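You operate a simulated robot arm through the tools that you are given. There is no shell and no other tool.

You run a simulated robot arm. Do the job below in one go: nothing can be reset, and whatever is moved stays where it is left.

## Task
Tip the cold stewed tea into the large basin.
Fine: lid off on to the corner worktop first; the teapot goes back where it stood, lid on again. Set down upright: teapot.

It is judged by the outcome, as a careful person would: the job done as asked, and still so three seconds after it is handed in. It fails if anything else is knocked over, pushed out of place, dropped, spilled or broken. Lids that push on must go on centred and level and be pressed home; caps that screw on are set level and turned clockwise until they are tight.

## Robot
A 7-joint arm with a two-finger parallel gripper, fixed in place. Base frame: the origin is on the floor under the middle of its stand, x ahead of it, y to its left, z up; the work surface is at about z = 900. Readings come in mm, degrees, newtons and seconds.
It reaches about 1479 mm from its shoulder. Its first joint turns from -166.0 to 166.0 degrees. Payload 4.4 kg.
The tool frame sits at the grasp point between the pads (the TCP): z along the fingers, y along the line on which they close. The tips reach 23 mm beyond it. The gripper opens to 94 mm. The fingers are 38 mm wide and 10 mm thick; the gripper's body (54 by 96 mm) begins 39 mm behind the TCP.
Orientation is that of the tool frame in the base frame, as a unit quaternion [w, x, y, z]. With the fingers straight down and closing along the base's y, the tool's x points along the base's -x, its y along +y and its z along -z.

## Interface
- The arm moves only by the tool servo_tool. Its argument "deltas" is a list of rows, each an object of numbers (a shift or turn left out is 0, a gripper value left out holds the last): "x", "y", "z": the shift along the tool's x, y, z in units of 40 mm (1.0 is 40 mm); "ax", "ay", "az": the turn, a rotation vector about the tool's x, y, z in units of 6 degrees (1.0 is 6 degrees). In form: [{"x": .., "y": .., "z": .., "ax": .., "ay": .., "az": ..}, ...]. A call has 1 to 20 rows; each row shifts and turns the commanded pose from where the row before left it, along the tool's axes as they then stand. "jaw" is the opening, from 0 (shut) to 1 (fully open), set as the call begins (left out, the last holds). A call with a number of a shift or a turn outside -1 to 1 is refused whole. Each row takes 0.2 s and may step no farther than 50 mm and 8.6 degrees from the row before; otherwise, or with a gripper value out of range, the whole call is refused. Where a pose cannot be reached the arm comes as near as it can. A force on the tool above 40 N (or 10 N above the force at the start of the call, whichever is more), or a blocked arm, ends the call early, and 0.2 s more pass. Each finger travels about 72 mm/s and halts on what it meets, pressing with about 34 N; the grip force reading is that of the motor and also rises with nothing between the fingers. The clock runs only during rows and for 0.2 s after the last one: add rows that do not move to give the fingers time. The reply holds the time, the measured pose of the TCP, the force on the tool along the base axes, the opening and the grip force, in the units named above and with some noise, with the torque about the TCP (base axes, N m) and any sound that the robot's microphone picked up.
- Cameras (640 x 400 px; columns grow to the right, rows downward): "scene" is fixed at [219.4, -648.5, 1670.9]; the picture's right is [0.35, -0.94, 0.00], its down [-0.80, -0.29, -0.52] and it looks along [0.49, 0.18, -0.85] (base axes); focal length 214 px, centre (320, 200). "wrist" rides on the gripper at [86, 16, -74] in the tool frame; the picture's right is [-0.18, 0.98, 0.00], its down [-0.58, -0.11, -0.81] and it looks along [-0.79, -0.15, 0.59] (tool axes); focal length 243 px, centre (320, 200). There is no depth. A picture from a camera that has moved, and an enlarged one, comes with that camera's place and axes in the base frame and with its lens.
- capture(camera): a new picture of that camera. It takes no simulated time.
- inspect(camera, box): a new picture of the part [left, top, right, bottom] of that camera's present view, enlarged. It takes no simulated time.
- job_done(): hands the job in; it is judged then, once.

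Places have to be worked out from the pictures, the camera data and where the tool is seen. Open the gripper and draw the arm clear of the work before you hand the job in, unless the task says otherwise.

The tools are called after "Request:" as name(argument=value, ...) on one line, values as JSON. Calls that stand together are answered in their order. servo_tool: Moves the arm, as the interface text tells. Its arguments: {"type":"object","properties":{"deltas":{"type":"array","items":{"type":"object","properties":{"x":{"type":"number"},"y":{"type":"number"},"z":{"type":"number"},"ax":{"type":"number"},"ay":{"type":"number"},"az":{"type":"number"}}}},"jaw":{"type":"number"}},"required":["deltas"]} The other tools are called the same way: capture (camera) takes a picture; inspect (camera, box) takes an enlarged picture of a part of a camera's view; job_done () hands the job in.

At the start:

```text
time_s: 0.0
eef_pos: [827.8, -53.1, 1324.3]
tcp_rot: [0.0, 0.0, 1.0, 0.0]
wrist_force: [0.0, 0.2, 0.2]
torque: [-0.04, -0.01, 0.06]
grip_width: 94.0
grip_force: 0.1
```

scene: 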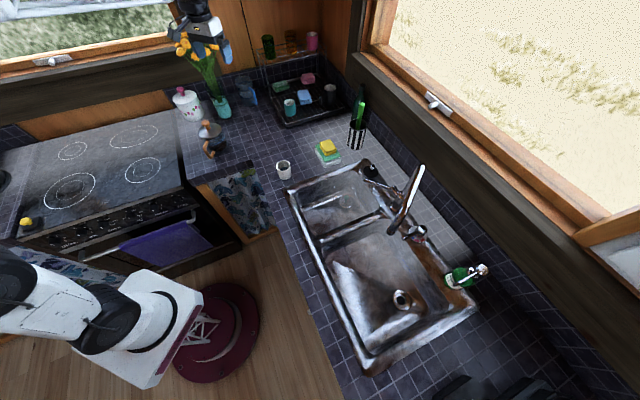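
wrist: 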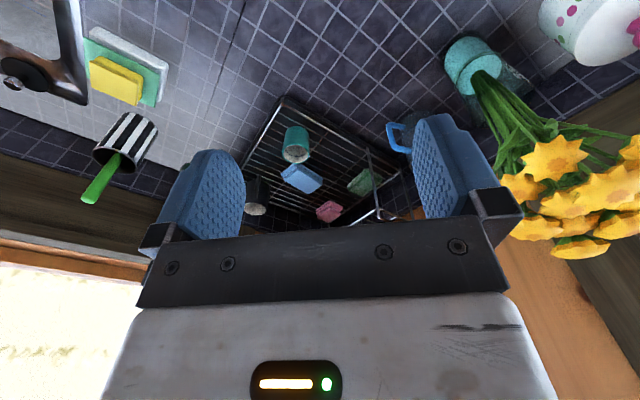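

I start by looking closer at the scene to find the teapot, the basins and the corner worktop.

Request:
inspect(camera="scene", box=[150, 70, 350, 195])

Request:
inspect(camera="scene", box=[260, 130, 500, 380])

Request:
inspect(camera="scene", box=[180, 110, 240, 170])

```text
3.20 times, centred on (250, 132) of scene
camera zoom: at [219.4, -648.5, 1670.9], right [0.35, -0.94, 0.0], down [-0.8, -0.29, -0.52], along [0.49, 0.18, -0.85], focal length 686 px, centre (544, 416)
```

zoom: 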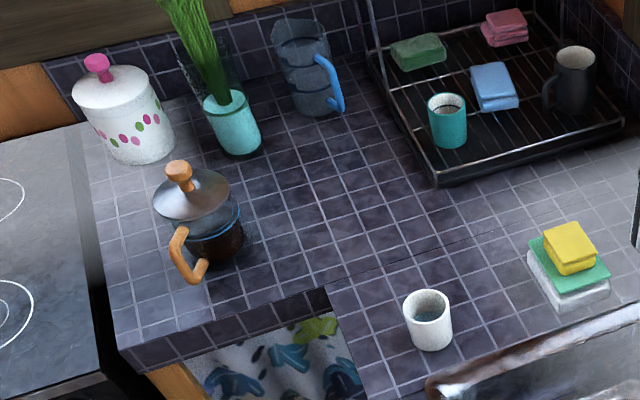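

```text
1.60 times, centred on (380, 255) of scene
camera zoom: at [219.4, -648.5, 1670.9], right [0.35, -0.94, 0.0], down [-0.8, -0.29, -0.52], along [0.49, 0.18, -0.85], focal length 343 px, centre (224, 112)
```

zoom: 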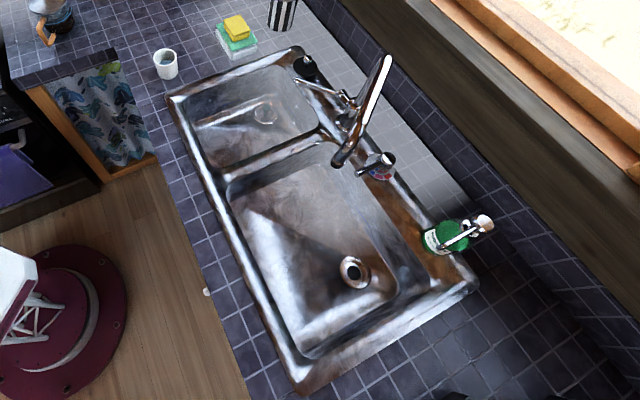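

```text
6.67 times, centred on (210, 140) of scene
camera zoom: at [219.4, -648.5, 1670.9], right [0.35, -0.94, 0.0], down [-0.8, -0.29, -0.52], along [0.49, 0.18, -0.85], focal length 1430 px, centre (1053, 600)
```

zoom: 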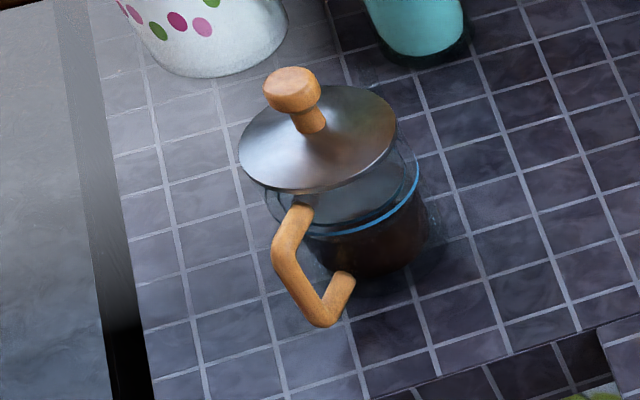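

The teapot (glass body, lid with a wooden knob, wooden handle towards me) stands at about (775, 90) on the tiled worktop left of the corner. The large basin is centred around (430, -770). I'll back the arm off so the wrist camera sees the teapot from a second side.

Request:
servo_tool(deltas=[{"x": 0.8375, "y": 0.616, "z": 0.2325}, {"x": 0.8375, "y": 0.616, "z": 0.2325}, {"x": 0.8375, "y": 0.616, "z": 0.2325}, {"x": 0.8375, "y": 0.616, "z": 0.2325}, {"x": 0.8375, "y": 0.616, "z": 0.2325}, {"x": 0.8375, "y": 0.616, "z": 0.2325}, {"x": 0.8375, "y": 0.616, "z": 0.2325}, {"x": 0.8375, "y": 0.616, "z": 0.2325}])

Request:
capture(camera="wrist")

Request:
capture(camera="scene")

```text
time_s: 1.8
eef_pos: [560.1, 143.7, 1250.9]
tcp_rot: [-0.001, 0.0, 1.0, 0.0]
wrist_force: [0.2, 0.7, 0.7]
torque: [-0.02, -0.01, 0.02]
grip_width: 93.9
grip_force: 0.0
```

```text
taken
camera wrist: at [473.4, 161.5, 1325.1], right [0.18, 0.98, 0.0], down [0.58, -0.11, 0.81], along [0.79, -0.15, -0.59], focal length 243 px, centre (320, 200)
```

wrist: 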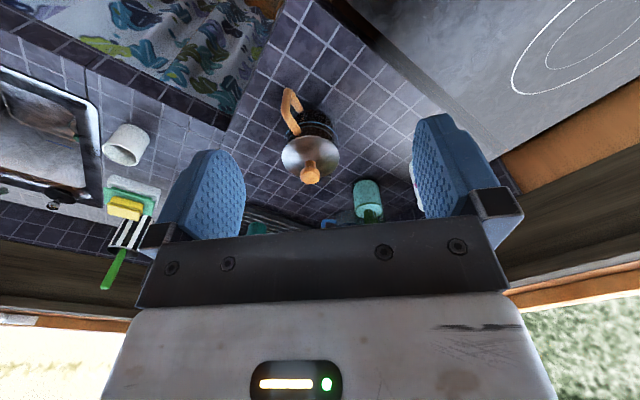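

```text
taken
```

scene: 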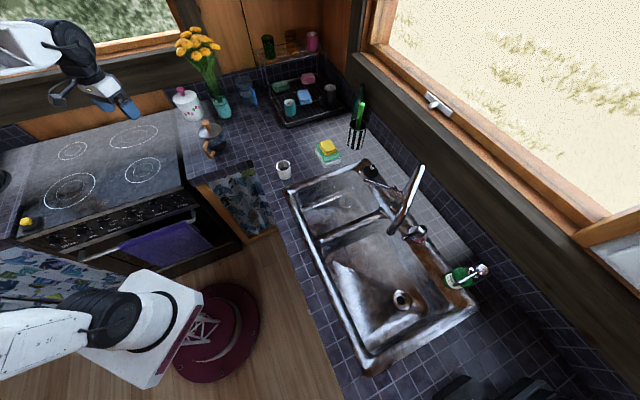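

The teapot shows in the wrist view around (310, 140). I'll zoom in on it from both cameras.

Request:
inspect(camera="wrist", box=[260, 80, 364, 192])

Request:
inspect(camera="scene", box=[190, 115, 238, 165])

```text
3.57 times, centred on (312, 136) of wrist
camera zoom: at [473.4, 161.5, 1325.1], right [0.18, 0.98, 0.0], down [0.58, -0.11, 0.81], along [0.79, -0.15, -0.59], focal length 866 px, centre (349, 429)
```

zoom: 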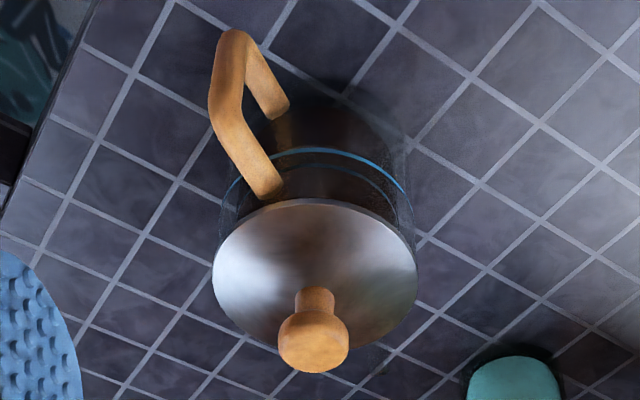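

```text
8.00 times, centred on (214, 140) of scene
camera zoom: at [219.4, -648.5, 1670.9], right [0.35, -0.94, 0.0], down [-0.8, -0.29, -0.52], along [0.49, 0.18, -0.85], focal length 1716 px, centre (1168, 680)
```

zoom: 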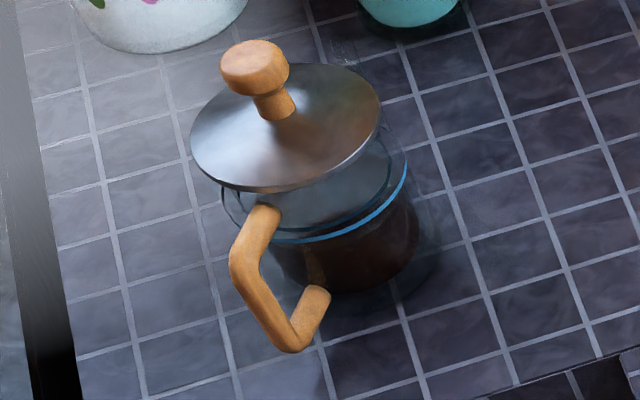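

Triangulating from both cameras: knob axis at about (774, 88), knob top about z 1052, lid rim about z 1012, lid diameter about 104 mm. The handle is a C-shape with its vertical bar near (690, 64), z 930–980. I'll move above the knob.

Request:
servo_tool(deltas=[{"x": -0.891, "y": -0.232, "z": 0.545}, {"x": -0.891, "y": -0.232, "z": 0.545}, {"x": -0.891, "y": -0.232, "z": 0.545}, {"x": -0.891, "y": -0.232, "z": 0.545}, {"x": -0.891, "y": -0.232, "z": 0.545}, {"x": -0.891, "y": -0.232, "z": 0.545}, {}])

Request:
capture(camera="wrist")

Request:
inspect(camera="scene", box=[170, 80, 270, 170])

```text
time_s: 3.4
eef_pos: [772.7, 89.6, 1119.5]
tcp_rot: [0.0, 0.0, 1.0, 0.0]
wrist_force: [0.3, 0.3, 0.0]
torque: [0.02, 0.01, -0.02]
grip_width: 94.2
grip_force: 0.0
```

```text
taken
camera wrist: at [687.0, 106.2, 1195.0], right [0.18, 0.98, 0.0], down [0.58, -0.11, 0.81], along [0.79, -0.15, -0.59], focal length 243 px, centre (320, 200)
```

wrist: 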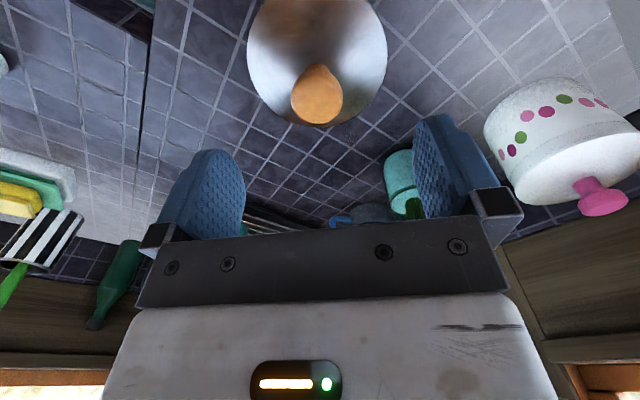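

```text
4.44 times, centred on (220, 125) of scene
camera zoom: at [219.4, -648.5, 1670.9], right [0.35, -0.94, 0.0], down [-0.8, -0.29, -0.52], along [0.49, 0.18, -0.85], focal length 953 px, centre (764, 533)
```

zoom: 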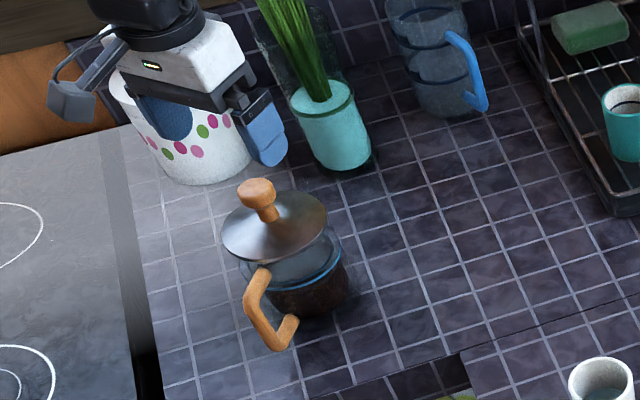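

Knob centre re-measured at (773.5, 88), top about z 1052; I'm within 2 mm. I'll correct and descend to TCP z ≈ 1046 around the knob.

Request:
servo_tool(deltas=[{"x": -0.02, "y": -0.04, "z": 0.6}, {"z": 0.6}, {"z": 0.4}, {"z": 0.24}, {}], jaw=0.75)

Request:
capture(camera="wrist")

Request:
inspect(camera="scene", box=[180, 90, 250, 170])

```text
time_s: 4.6
eef_pos: [773.4, 86.6, 1047.0]
tcp_rot: [-0.001, 0.0, 1.0, 0.0]
wrist_force: [-0.1, 0.0, -0.7]
torque: [0.01, 0.01, 0.04]
grip_width: 70.2
grip_force: 0.0
```

```text
taken
camera wrist: at [687.4, 104.3, 1119.9], right [0.18, 0.98, 0.0], down [0.58, -0.11, 0.81], along [0.79, -0.15, -0.59], focal length 243 px, centre (320, 200)
```

wrist: 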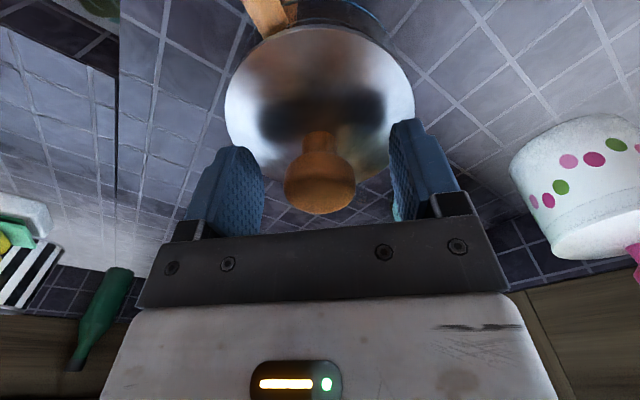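

```text
5.00 times, centred on (215, 130) of scene
camera zoom: at [219.4, -648.5, 1670.9], right [0.35, -0.94, 0.0], down [-0.8, -0.29, -0.52], along [0.49, 0.18, -0.85], focal length 1072 px, centre (845, 550)
```

zoom: 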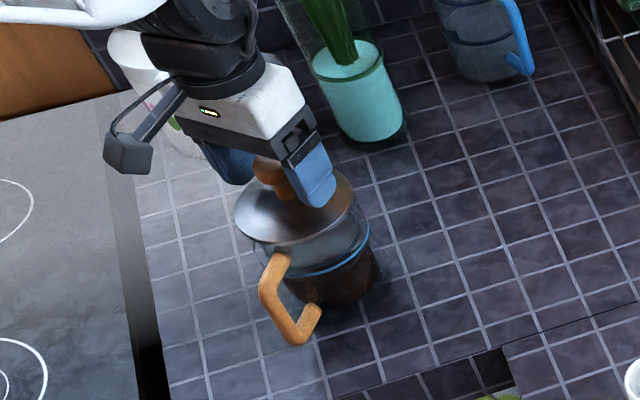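

The knob sits centred between the pads. I'll close on it.

Request:
servo_tool(deltas=[{}, {}, {}, {}], jaw=0.0)

Request:
inspect(camera="scene", box=[180, 90, 250, 170])

```text
time_s: 5.6
eef_pos: [773.0, 86.8, 1046.8]
tcp_rot: [0.0, 0.001, 1.0, 0.0]
wrist_force: [0.3, 1.1, 0.6]
torque: [-0.03, 0.0, 0.01]
grip_width: 31.9
grip_force: 33.4
```

```text
5.00 times, centred on (215, 130) of scene
camera zoom: at [219.4, -648.5, 1670.9], right [0.35, -0.94, 0.0], down [-0.8, -0.29, -0.52], along [0.49, 0.18, -0.85], focal length 1072 px, centre (845, 550)
```

zoom: 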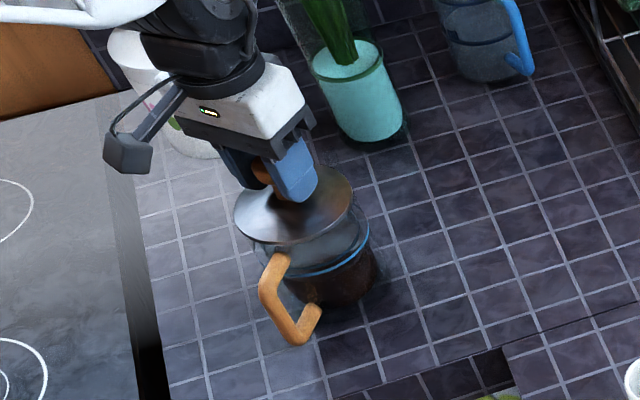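

Gripped at 31.9 mm. I'll lift gently by 15 mm and check whether the lid comes off alone.

Request:
servo_tool(deltas=[{"z": -0.125}, {"z": -0.125}, {"z": -0.125}, {}])

Request:
inspect(camera="scene", box=[180, 90, 250, 170])

Request:
capture(camera="wrist")

```text
time_s: 6.6
eef_pos: [772.9, 86.3, 1060.5]
tcp_rot: [-0.001, 0.0, 1.0, -0.001]
wrist_force: [0.4, 0.1, -0.4]
torque: [0.02, -0.02, -0.02]
grip_width: 32.3
grip_force: 33.8
```

```text
5.00 times, centred on (215, 130) of scene
camera zoom: at [219.4, -648.5, 1670.9], right [0.35, -0.94, 0.0], down [-0.8, -0.29, -0.52], along [0.49, 0.18, -0.85], focal length 1072 px, centre (845, 550)
```

zoom: 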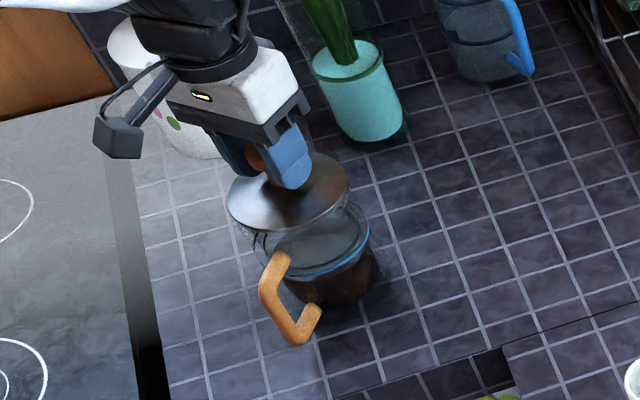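

```text
taken
camera wrist: at [687.5, 103.2, 1134.5], right [0.18, 0.98, 0.0], down [0.58, -0.11, 0.81], along [0.79, -0.15, -0.59], focal length 243 px, centre (320, 200)
```

wrist: 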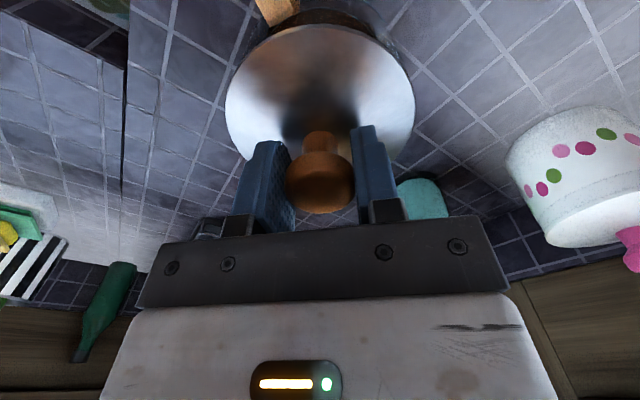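

The lid came up alone, and the pot has stayed. I'll lift it higher and look at its underside and the opened pot.

Request:
servo_tool(deltas=[{"z": -0.4}, {"z": -0.6}, {"z": -0.6}, {"z": -0.5}, {}])

Request:
inspect(camera="scene", box=[175, 85, 255, 170])

Request:
capture(camera="wrist")

```text
time_s: 7.8
eef_pos: [774.9, 87.7, 1145.4]
tcp_rot: [0.0, 0.0, 1.0, 0.0]
wrist_force: [-0.1, -0.2, -0.5]
torque: [-0.01, -0.02, 0.02]
grip_width: 32.1
grip_force: 34.4
```

```text
4.71 times, centred on (215, 128) of scene
camera zoom: at [219.4, -648.5, 1670.9], right [0.35, -0.94, 0.0], down [-0.8, -0.29, -0.52], along [0.49, 0.18, -0.85], focal length 1009 px, centre (814, 541)
```

zoom: 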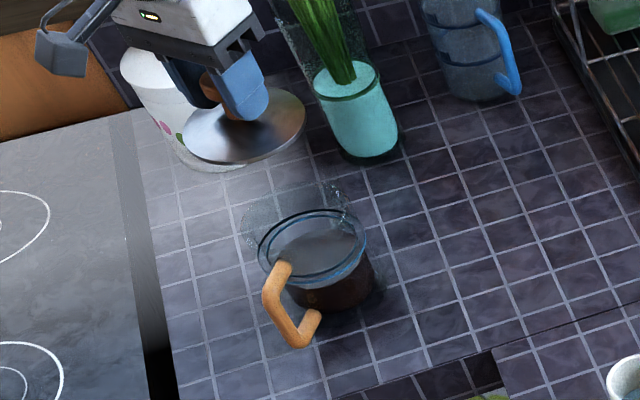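

```text
taken
camera wrist: at [687.9, 105.4, 1219.0], right [0.18, 0.98, 0.0], down [0.58, -0.11, 0.81], along [0.79, -0.15, -0.59], focal length 243 px, centre (320, 200)
```

wrist: 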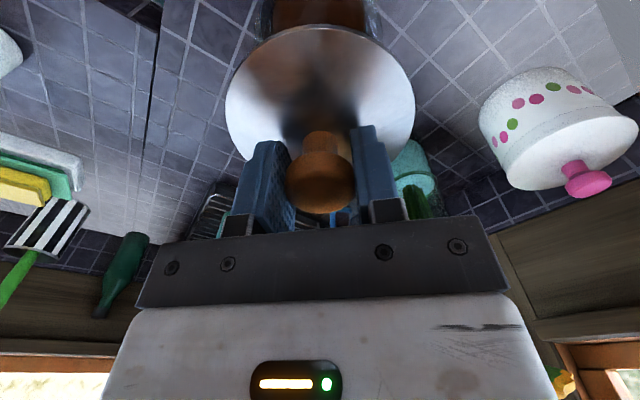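

The pot is open with dark tea visible. I'll carry the lid to a clear patch of the corner worktop at about (920, -30) and come down close to the surface.

Request:
servo_tool(deltas=[{"x": -0.726, "y": -0.59}, {"x": -0.726, "y": -0.59}, {"x": -0.726, "y": -0.59}, {"x": -0.726, "y": -0.59}, {"x": -0.726, "y": -0.59}, {}, {"z": 0.8}, {"z": 0.9}, {"z": 0.9}, {"z": 0.9}, {"z": 0.8}, {}])

Request:
inspect(camera="scene", box=[200, 80, 300, 170])

Request:
capture(camera="wrist")

```text
time_s: 10.4
eef_pos: [917.3, -30.8, 972.3]
tcp_rot: [-0.001, 0.001, 1.0, 0.0]
wrist_force: [-0.6, -0.5, -0.2]
torque: [-0.02, -0.01, -0.02]
grip_width: 32.3
grip_force: 34.1
```

```text
4.44 times, centred on (250, 125) of scene
camera zoom: at [219.4, -648.5, 1670.9], right [0.35, -0.94, 0.0], down [-0.8, -0.29, -0.52], along [0.49, 0.18, -0.85], focal length 953 px, centre (631, 533)
```

zoom: 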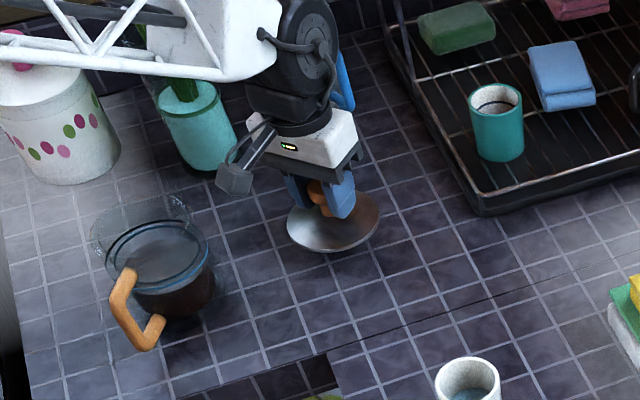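

```text
taken
camera wrist: at [831.6, -14.7, 1047.5], right [0.18, 0.98, 0.0], down [0.58, -0.11, 0.81], along [0.79, -0.15, -0.59], focal length 243 px, centre (320, 200)
```

wrist: 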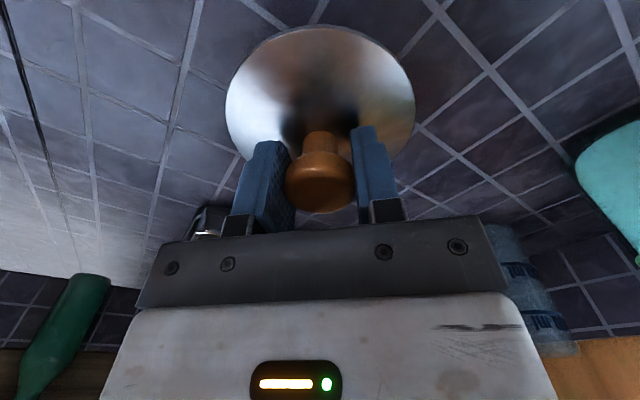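

The lid hangs level, its rim about 35 mm above the tiles. I'll lower it in small steps and watch the force for touchdown.

Request:
servo_tool(deltas=[{"z": 0.15}, {"z": 0.15}, {"z": 0.15}, {}])

Request:
inspect(camera="scene", box=[235, 110, 295, 150])

Request:
inspect(camera="scene", box=[190, 115, 240, 165])

```text
time_s: 11.4
eef_pos: [919.7, -31.6, 955.2]
tcp_rot: [0.001, 0.0, 1.0, -0.001]
wrist_force: [-0.8, 0.3, 0.2]
torque: [0.0, 0.02, 0.0]
grip_width: 32.4
grip_force: 33.6
```

```text
10.00 times, centred on (265, 130) of scene
camera zoom: at [219.4, -648.5, 1670.9], right [0.35, -0.94, 0.0], down [-0.8, -0.29, -0.52], along [0.49, 0.18, -0.85], focal length 2145 px, centre (870, 900)
```

zoom: 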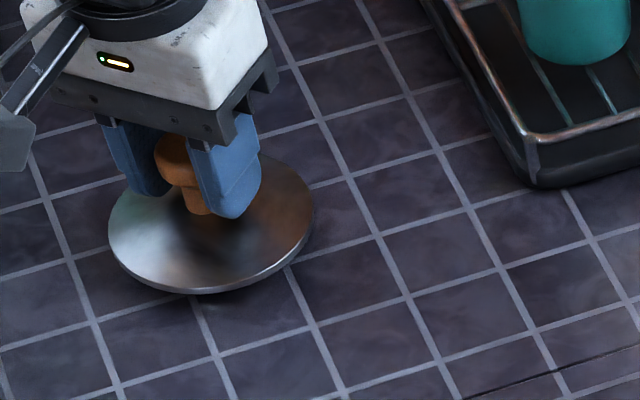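

```text
8.00 times, centred on (215, 140) of scene
camera zoom: at [219.4, -648.5, 1670.9], right [0.35, -0.94, 0.0], down [-0.8, -0.29, -0.52], along [0.49, 0.18, -0.85], focal length 1716 px, centre (1160, 680)
```

zoom: 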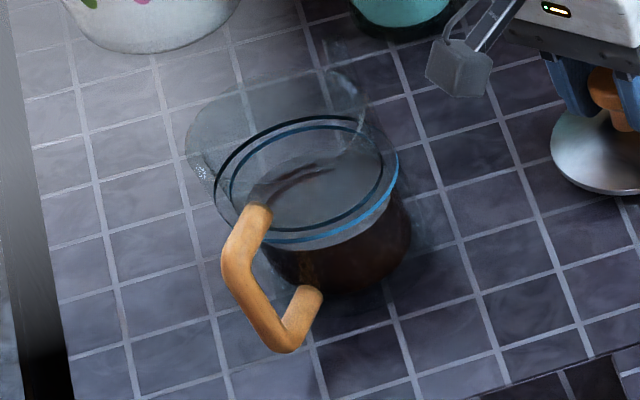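

Still free of the surface. Lowering further in small steps.

Request:
servo_tool(deltas=[{"z": 0.1}, {"z": 0.1}, {}])

Request:
inspect(camera="scene", box=[235, 110, 295, 150])

```text
time_s: 12.2
eef_pos: [919.6, -32.8, 948.3]
tcp_rot: [0.001, -0.001, 1.0, 0.001]
wrist_force: [-2.8, -0.5, 16.2]
torque: [0.04, 0.25, 0.04]
grip_width: 31.9
grip_force: 34.0
```

```text
10.00 times, centred on (265, 130) of scene
camera zoom: at [219.4, -648.5, 1670.9], right [0.35, -0.94, 0.0], down [-0.8, -0.29, -0.52], along [0.49, 0.18, -0.85], focal length 2145 px, centre (870, 900)
```

zoom: 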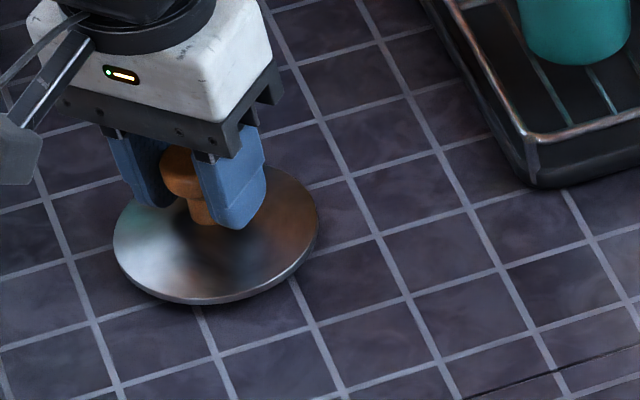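

Touchdown: 16 N at TCP z 948. I'll relieve the pressure slightly, then open to release.

Request:
servo_tool(deltas=[{"z": -0.04}, {}])

Request:
servo_tool(deltas=[{}, {}, {}], jaw=0.7)

Request:
inspect(camera="scene", box=[235, 110, 295, 150])

Request:
capture(camera="wrist")

```text
time_s: 12.8
eef_pos: [919.3, -31.3, 947.7]
tcp_rot: [0.0, 0.0, 1.0, 0.0]
wrist_force: [1.4, -3.0, 5.8]
torque: [-0.03, -0.14, -0.03]
grip_width: 32.5
grip_force: 34.2
```

```text
time_s: 13.6
eef_pos: [919.8, -31.4, 948.3]
tcp_rot: [0.0, 0.0, 1.0, -0.001]
wrist_force: [-0.2, 0.1, 0.4]
torque: [-0.02, 0.02, -0.01]
grip_width: 65.8
grip_force: 0.1
```

```text
10.00 times, centred on (265, 130) of scene
camera zoom: at [219.4, -648.5, 1670.9], right [0.35, -0.94, 0.0], down [-0.8, -0.29, -0.52], along [0.49, 0.18, -0.85], focal length 2145 px, centre (870, 900)
```

zoom: 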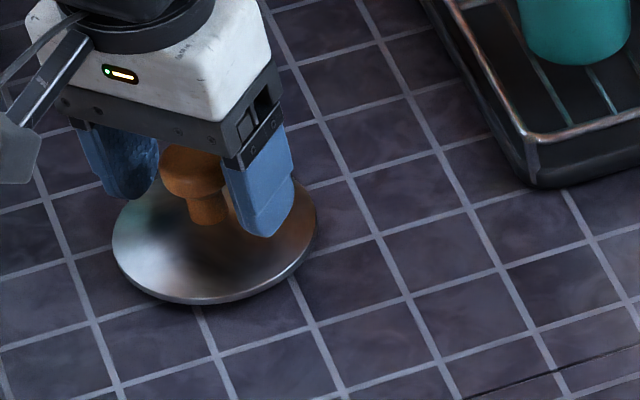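

```text
taken
camera wrist: at [833.1, -15.4, 1023.1], right [0.18, 0.98, 0.0], down [0.58, -0.11, 0.81], along [0.79, -0.15, -0.59], focal length 243 px, centre (320, 200)
```

wrist: 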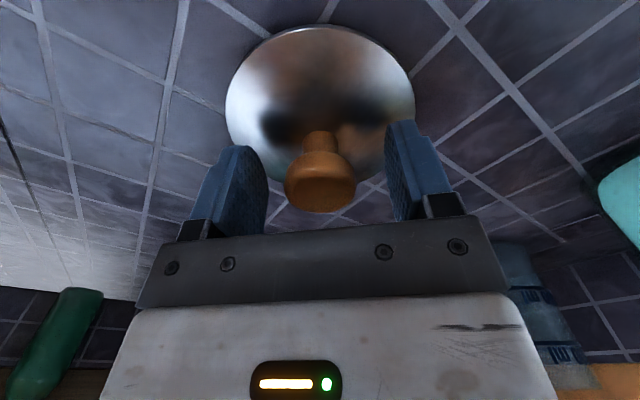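

The lid rests level on the corner worktop at (920, -31). I'll raise straight up, then go back to a viewpoint to study the open pot and handle.

Request:
servo_tool(deltas=[{"z": -0.5}, {"z": -1}, {"z": -1}, {"z": -1}, {"z": -1}, {"z": -1}, {"z": -0.5}, {"x": 0.889, "y": 0.419, "z": 0.022}, {"x": 0.889, "y": 0.419, "z": 0.022}, {"x": 0.889, "y": 0.419, "z": 0.022}, {"x": 0.889, "y": 0.419, "z": 0.022}, {"x": 0.889, "y": 0.419, "z": 0.022}, {"x": 0.889, "y": 0.419, "z": 0.022}, {"x": 0.889, "y": 0.419, "z": 0.022}, {"x": 0.889, "y": 0.419, "z": 0.022}, {"x": 0.889, "y": 0.419, "z": 0.022}, {}], jaw=1.0)

Request:
capture(camera="wrist")

Request:
inspect(camera="wrist", box=[240, 50, 370, 170])

Request:
inspect(camera="scene", box=[190, 115, 240, 165])

```text
time_s: 17.2
eef_pos: [598.8, 118.1, 1179.9]
tcp_rot: [0.0, 0.0, 1.0, 0.001]
wrist_force: [0.2, 0.1, -0.2]
torque: [-0.01, -0.01, 0.01]
grip_width: 94.1
grip_force: 0.2
```

```text
taken
camera wrist: at [513.6, 135.6, 1254.6], right [0.18, 0.98, 0.0], down [0.58, -0.11, 0.81], along [0.79, -0.15, -0.59], focal length 243 px, centre (320, 200)
```

wrist: 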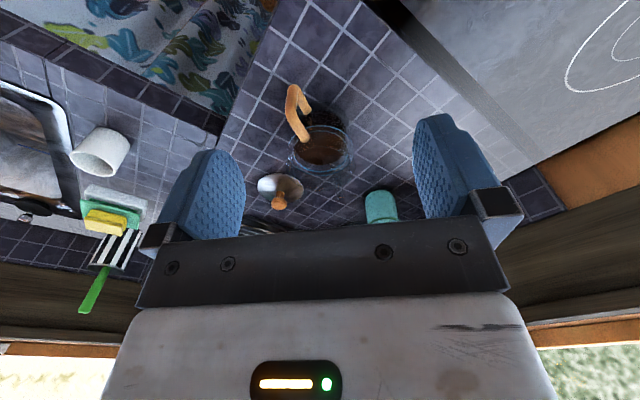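

```text
3.33 times, centred on (305, 110) of wrist
camera zoom: at [513.6, 135.6, 1254.6], right [0.18, 0.98, 0.0], down [0.58, -0.11, 0.81], along [0.79, -0.15, -0.59], focal length 809 px, centre (370, 500)
```

zoom: 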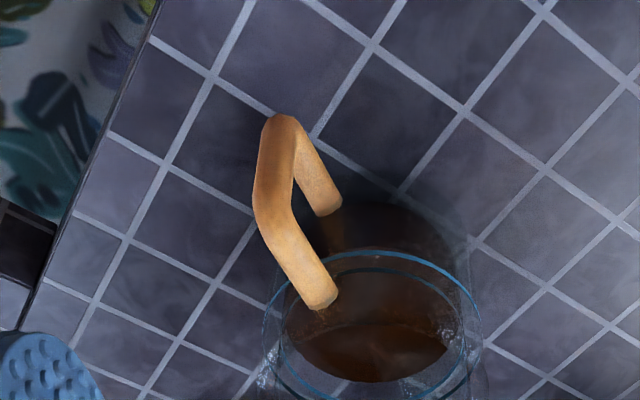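

```text
8.00 times, centred on (215, 140) of scene
camera zoom: at [219.4, -648.5, 1670.9], right [0.35, -0.94, 0.0], down [-0.8, -0.29, -0.52], along [0.49, 0.18, -0.85], focal length 1716 px, centre (1160, 680)
```

zoom: 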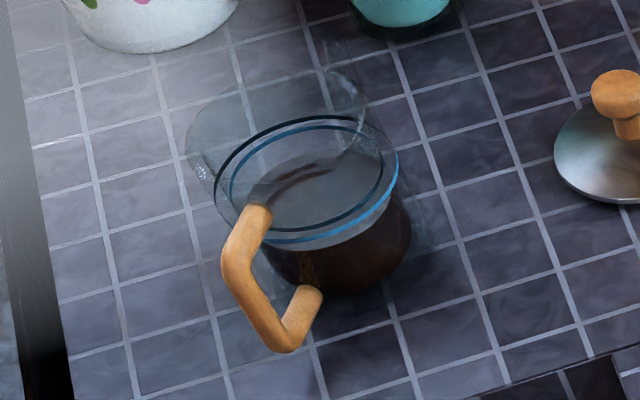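

Looking at the pot's rim in the wrist view to find any spout or lip.

Request:
inspect(camera="wrist", box=[275, 80, 365, 190])

Request:
inspect(camera="scene", box=[195, 118, 230, 148])

```text
3.64 times, centred on (320, 135) of wrist
camera zoom: at [513.6, 135.6, 1254.6], right [0.18, 0.98, 0.0], down [0.58, -0.11, 0.81], along [0.79, -0.15, -0.59], focal length 882 px, centre (320, 436)
```

zoom: 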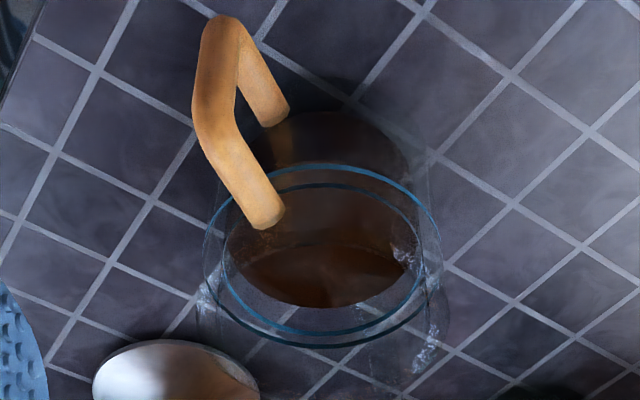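

```text
13.33 times, centred on (212, 133) of scene
camera zoom: at [219.4, -648.5, 1670.9], right [0.35, -0.94, 0.0], down [-0.8, -0.29, -0.52], along [0.49, 0.18, -0.85], focal length 2860 px, centre (1753, 1093)
```

zoom: 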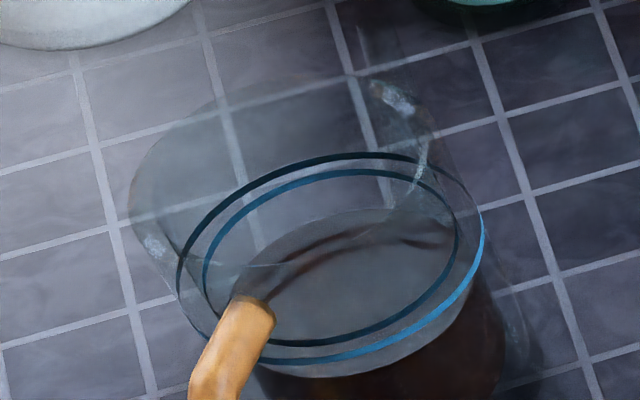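

No separate spout is visible: it's a plain glass pot, radius about 52, rim about z 1005, and tea below z 960. The vertical handle bar sits at about (689, 64, 926–982), with the handle at azimuth 196°, so I approach with heading 16°. I'll turn the gripper to heading 16°, pitched 35° below horizontal, here in free space.

Request:
servo_tool(deltas=[{"az": -0.889}, {"az": -0.889}, {"az": -0.889}, {"ay": -0.917}, {"ay": -0.917}, {"ay": -0.917}, {"ay": -0.917}, {"ay": -0.917}, {"ay": -0.917}, {"ay": -0.917}, {"ay": -0.917}, {"ay": -0.917}, {"ay": -0.917}, {}])

Request:
capture(camera="scene")

Request:
capture(camera="wrist")

```text
time_s: 20.2
eef_pos: [598.8, 118.7, 1179.2]
tcp_rot: [0.458, -0.125, 0.878, 0.065]
wrist_force: [0.9, 0.9, 0.1]
torque: [0.02, 0.02, 0.01]
grip_width: 94.2
grip_force: 0.0
```

```text
taken
```

scene: 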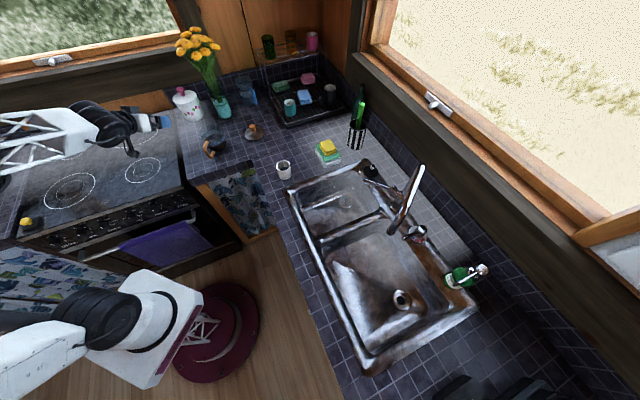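

```text
taken
camera wrist: at [489.1, 104.7, 1151.2], right [-0.17, 0.97, 0.15], down [-0.29, -0.19, 0.94], along [0.94, 0.12, 0.31], focal length 243 px, centre (320, 200)
```

wrist: 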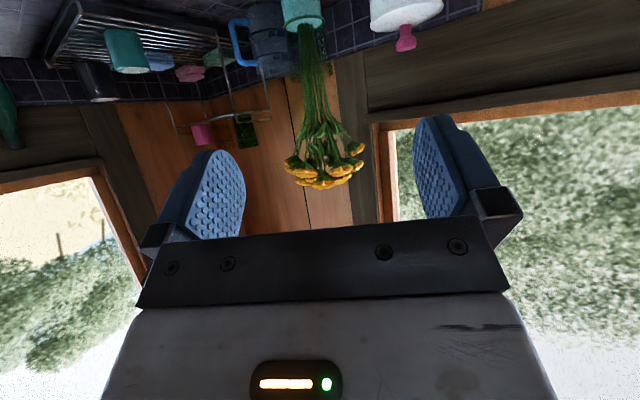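

Orientation is as intended. Now I'll shift to the pre-grasp point, about 100 mm back from the handle along the approach line.

Request:
servo_tool(deltas=[{"x": 0.71, "y": -0.384, "z": 0.435}, {"x": 0.71, "y": -0.384, "z": 0.435}, {"x": 0.71, "y": -0.384, "z": 0.435}, {"x": 0.71, "y": -0.384, "z": 0.435}, {"x": 0.71, "y": -0.384, "z": 0.435}, {}])

Request:
capture(camera="wrist")

Request:
inspect(camera="scene", box=[150, 90, 270, 190])

```text
time_s: 21.6
eef_pos: [611.0, 42.8, 1016.5]
tcp_rot: [0.458, -0.123, 0.878, 0.064]
wrist_force: [-0.2, 0.0, -0.4]
torque: [-0.01, -0.04, 0.01]
grip_width: 94.2
grip_force: 0.1
```

```text
taken
camera wrist: at [500.0, 29.2, 987.5], right [-0.17, 0.97, 0.15], down [-0.28, -0.19, 0.94], along [0.94, 0.12, 0.31], focal length 243 px, centre (320, 200)
```

wrist: 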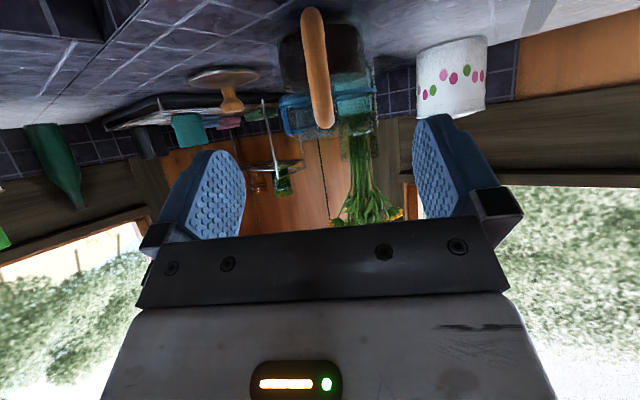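

```text
4.00 times, centred on (210, 140) of scene
camera zoom: at [219.4, -648.5, 1670.9], right [0.35, -0.94, 0.0], down [-0.8, -0.29, -0.52], along [0.49, 0.18, -0.85], focal length 858 px, centre (760, 440)
```

zoom: 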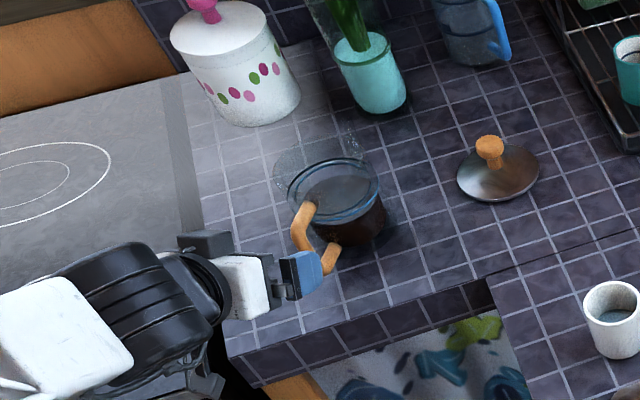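

The handle bar is edge-on between the pads (wrist view puts it at y ≈ 64), so the line-up is good. I'll advance 75 mm of the remaining ~100 and re-check.

Request:
servo_tool(deltas=[{"x": 0.02, "z": 0.5}, {"x": 0.02, "y": -0.01, "z": 0.5}, {"x": 0.02, "y": -0.01, "z": 0.5}, {"x": 0.02, "z": 0.375}, {}])

Request:
capture(camera="wrist")

Request:
inspect(camera="scene", box=[180, 110, 250, 180])

```text
time_s: 22.8
eef_pos: [668.3, 57.4, 969.0]
tcp_rot: [0.458, -0.124, 0.878, 0.064]
wrist_force: [0.3, 0.5, 0.5]
torque: [-0.02, -0.01, -0.04]
grip_width: 94.0
grip_force: 0.0
```

```text
taken
camera wrist: at [558.0, 43.7, 940.6], right [-0.17, 0.97, 0.15], down [-0.28, -0.19, 0.94], along [0.94, 0.12, 0.31], focal length 243 px, centre (320, 200)
```

wrist: 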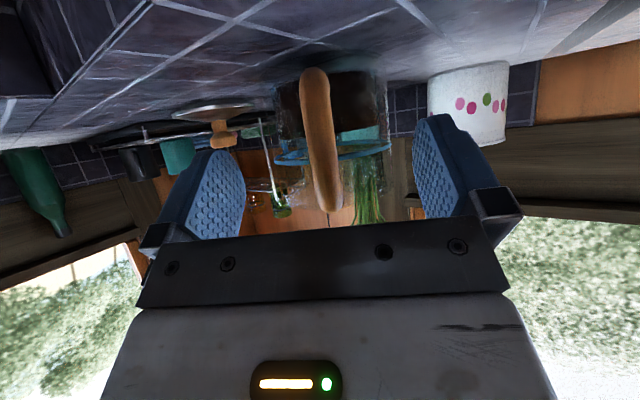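

```text
5.71 times, centred on (215, 145) of scene
camera zoom: at [219.4, -648.5, 1670.9], right [0.35, -0.94, 0.0], down [-0.8, -0.29, -0.52], along [0.49, 0.18, -0.85], focal length 1226 px, centre (920, 514)
```

zoom: 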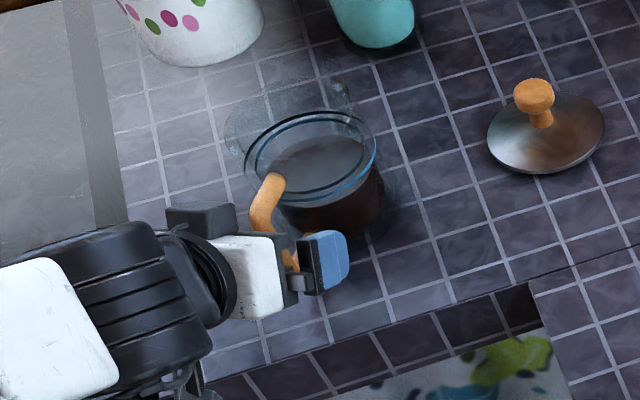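

Handle confirmed at y ≈ 64.5, z 921–985. I'll advance the last 26 mm and check before closing.

Request:
servo_tool(deltas=[{"x": -0.01, "y": 0.015, "z": 0.35}, {"x": -0.01, "y": 0.015, "z": 0.3}, {}])

Request:
capture(camera="wrist")

Request:
inspect(camera="scene", box=[180, 110, 250, 180])

```text
time_s: 23.6
eef_pos: [689.0, 66.0, 954.8]
tcp_rot: [0.457, -0.124, 0.878, 0.065]
wrist_force: [0.2, 0.5, 0.6]
torque: [-0.02, -0.01, 0.02]
grip_width: 94.0
grip_force: 0.1
```

```text
taken
camera wrist: at [578.0, 52.4, 925.9], right [-0.17, 0.97, 0.15], down [-0.28, -0.19, 0.94], along [0.94, 0.12, 0.31], focal length 243 px, centre (320, 200)
```

wrist: 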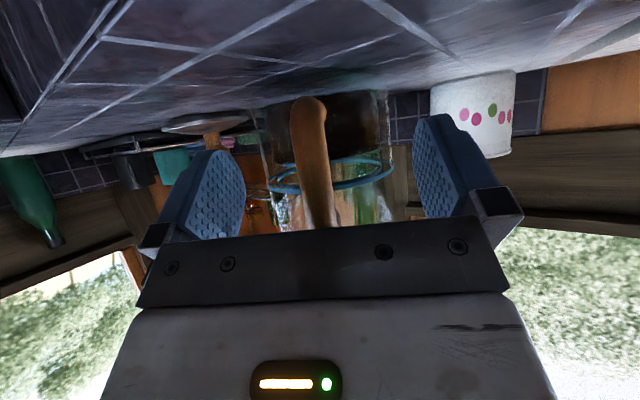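

```text
5.71 times, centred on (215, 145) of scene
camera zoom: at [219.4, -648.5, 1670.9], right [0.35, -0.94, 0.0], down [-0.8, -0.29, -0.52], along [0.49, 0.18, -0.85], focal length 1226 px, centre (920, 514)
```

zoom: 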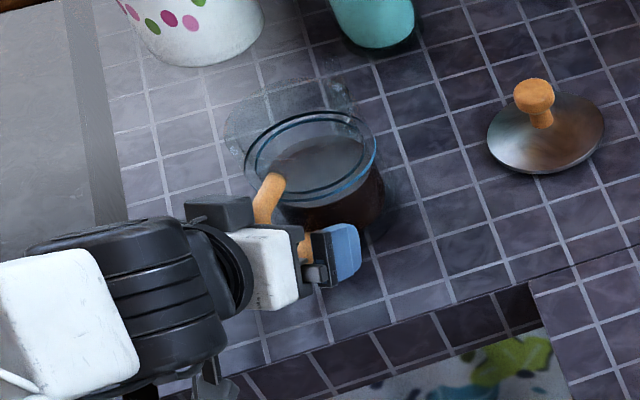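

The handle bar lies through the grasp point, only ~1.4 mm off centre. I'll shift by that and close on the handle.

Request:
servo_tool(deltas=[{"y": -0.035}, {}])

Request:
servo_tool(deltas=[{}, {}, {}, {}, {}], jaw=0.0)

Request:
capture(camera="wrist")

Request:
inspect(camera="scene", box=[180, 110, 250, 180])

```text
time_s: 24.2
eef_pos: [687.9, 64.3, 954.1]
tcp_rot: [0.457, -0.124, 0.878, 0.065]
wrist_force: [0.6, -0.2, 1.0]
torque: [0.01, -0.04, 0.02]
grip_width: 94.0
grip_force: 0.1
```

```text
time_s: 25.4
eef_pos: [688.6, 64.6, 953.7]
tcp_rot: [0.457, -0.124, 0.878, 0.064]
wrist_force: [-2.0, -0.1, 0.8]
torque: [0.04, -0.12, 0.02]
grip_width: 14.8
grip_force: 33.5
```

```text
taken
camera wrist: at [577.8, 50.6, 925.8], right [-0.17, 0.97, 0.15], down [-0.28, -0.19, 0.94], along [0.94, 0.12, 0.31], focal length 243 px, centre (320, 200)
```

wrist: 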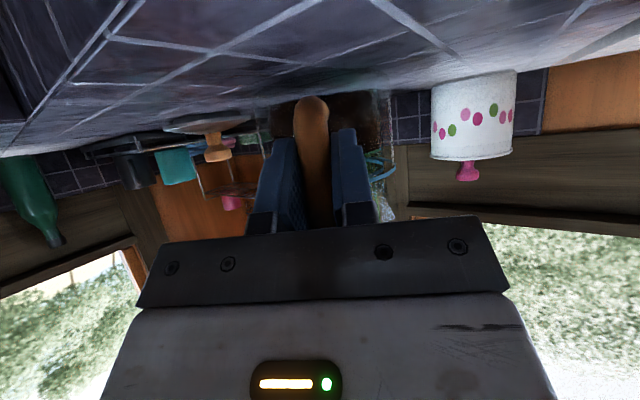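

```text
5.71 times, centred on (215, 145) of scene
camera zoom: at [219.4, -648.5, 1670.9], right [0.35, -0.94, 0.0], down [-0.8, -0.29, -0.52], along [0.49, 0.18, -0.85], focal length 1226 px, centre (920, 514)
```

zoom: 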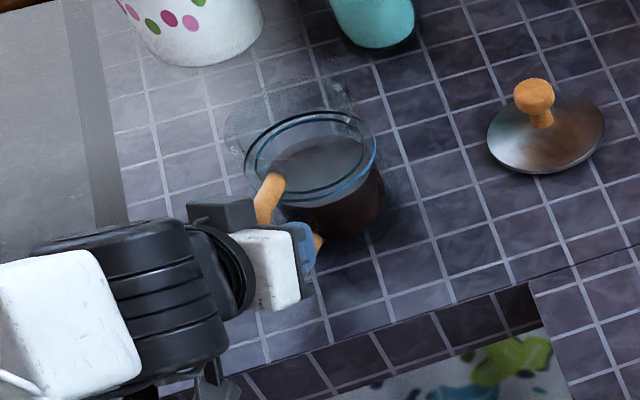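

Firm grip on the handle (14.8 mm, 33.5 N). I'll lift straight up a little (12 mm) slowly and check that the pot stays level.

Request:
servo_tool(deltas=[{"x": -0.041, "z": -0.0287}, {"x": -0.041, "z": -0.0287}, {"x": -0.0615, "z": -0.043}, {"x": -0.0615, "z": -0.043}, {"x": -0.041, "z": -0.0287}, {}, {}])

Request:
inspect(camera="scene", box=[180, 110, 250, 180])

Request:
capture(camera="wrist")

```text
time_s: 27.0
eef_pos: [689.2, 64.9, 964.2]
tcp_rot: [0.458, -0.124, 0.878, 0.064]
wrist_force: [0.1, 0.5, -5.9]
torque: [-0.15, 0.46, -0.01]
grip_width: 14.5
grip_force: 33.9
```

```text
5.71 times, centred on (215, 145) of scene
camera zoom: at [219.4, -648.5, 1670.9], right [0.35, -0.94, 0.0], down [-0.8, -0.29, -0.52], along [0.49, 0.18, -0.85], focal length 1226 px, centre (920, 514)
```

zoom: 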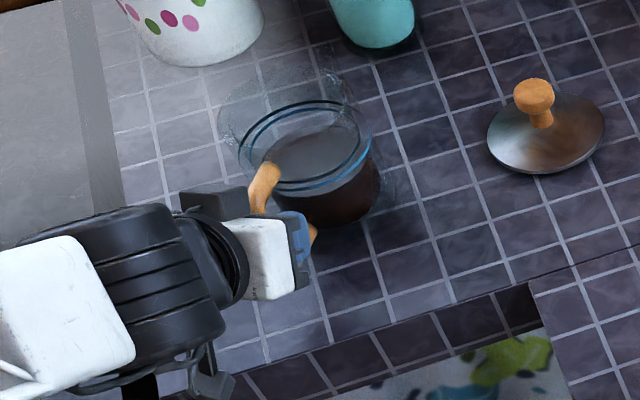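

```text
taken
camera wrist: at [578.5, 50.5, 936.4], right [-0.17, 0.97, 0.15], down [-0.28, -0.19, 0.94], along [0.94, 0.12, 0.31], focal length 243 px, centre (320, 200)
```

wrist: 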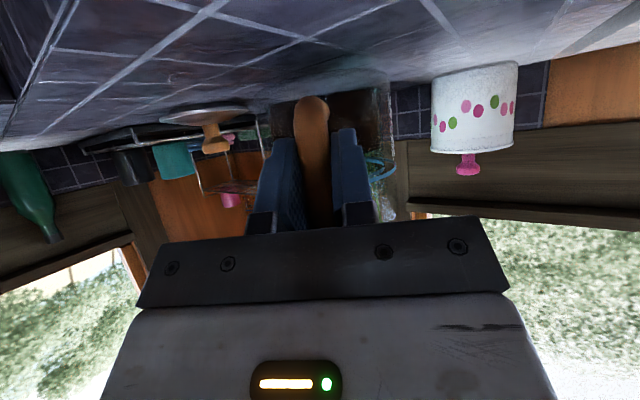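

The pot is lifted cleanly: about 5.9 N load, 0.46 N·m torque, no slip, level. Before moving on I'll study the sink and tap geometry in the scene view.

Request:
inspect(camera="scene", box=[350, 150, 490, 300])

Request:
servo_tool(deltas=[{"x": -0.246, "z": -0.172}, {"x": -0.369, "z": -0.258}, {"x": -0.492, "z": -0.344}, {"x": -0.574, "z": -0.402}, {"x": -0.574, "z": -0.402}, {"x": -0.574, "z": -0.402}, {"x": -0.492, "z": -0.344}, {"x": -0.369, "z": -0.258}, {"x": -0.246, "z": -0.172}, {}])

Request:
capture(camera="scene")

Request:
capture(camera="wrist")

```text
2.67 times, centred on (420, 225) of scene
camera zoom: at [219.4, -648.5, 1670.9], right [0.35, -0.94, 0.0], down [-0.8, -0.29, -0.52], along [0.49, 0.18, -0.85], focal length 572 px, centre (53, 133)
```

zoom: 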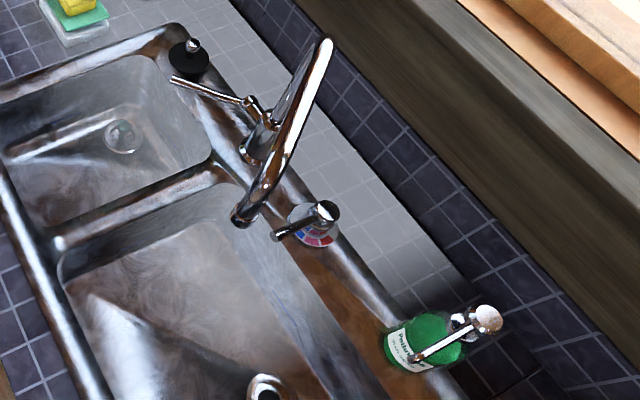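

```text
time_s: 29.2
eef_pos: [691.0, 64.7, 1157.2]
tcp_rot: [0.457, -0.123, 0.878, 0.064]
wrist_force: [0.5, 0.6, -6.0]
torque: [-0.14, 0.44, 0.02]
grip_width: 15.0
grip_force: 34.3
```

```text
taken
```

scene: 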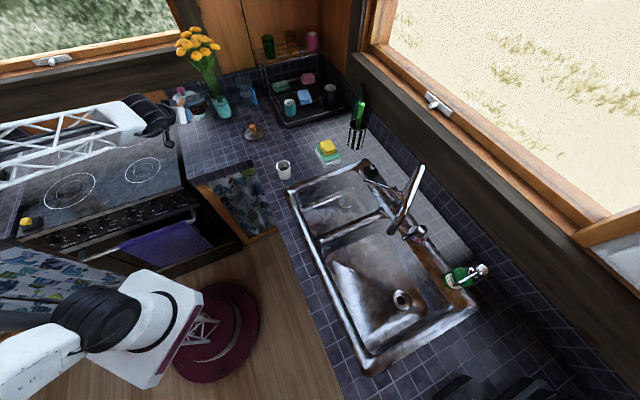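

```text
taken
camera wrist: at [579.0, 49.1, 1129.3], right [-0.17, 0.97, 0.15], down [-0.28, -0.19, 0.94], along [0.94, 0.12, 0.31], focal length 243 px, centre (320, 200)
```

wrist: 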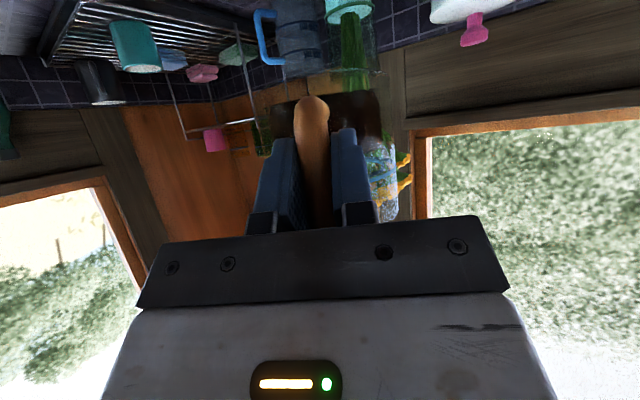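

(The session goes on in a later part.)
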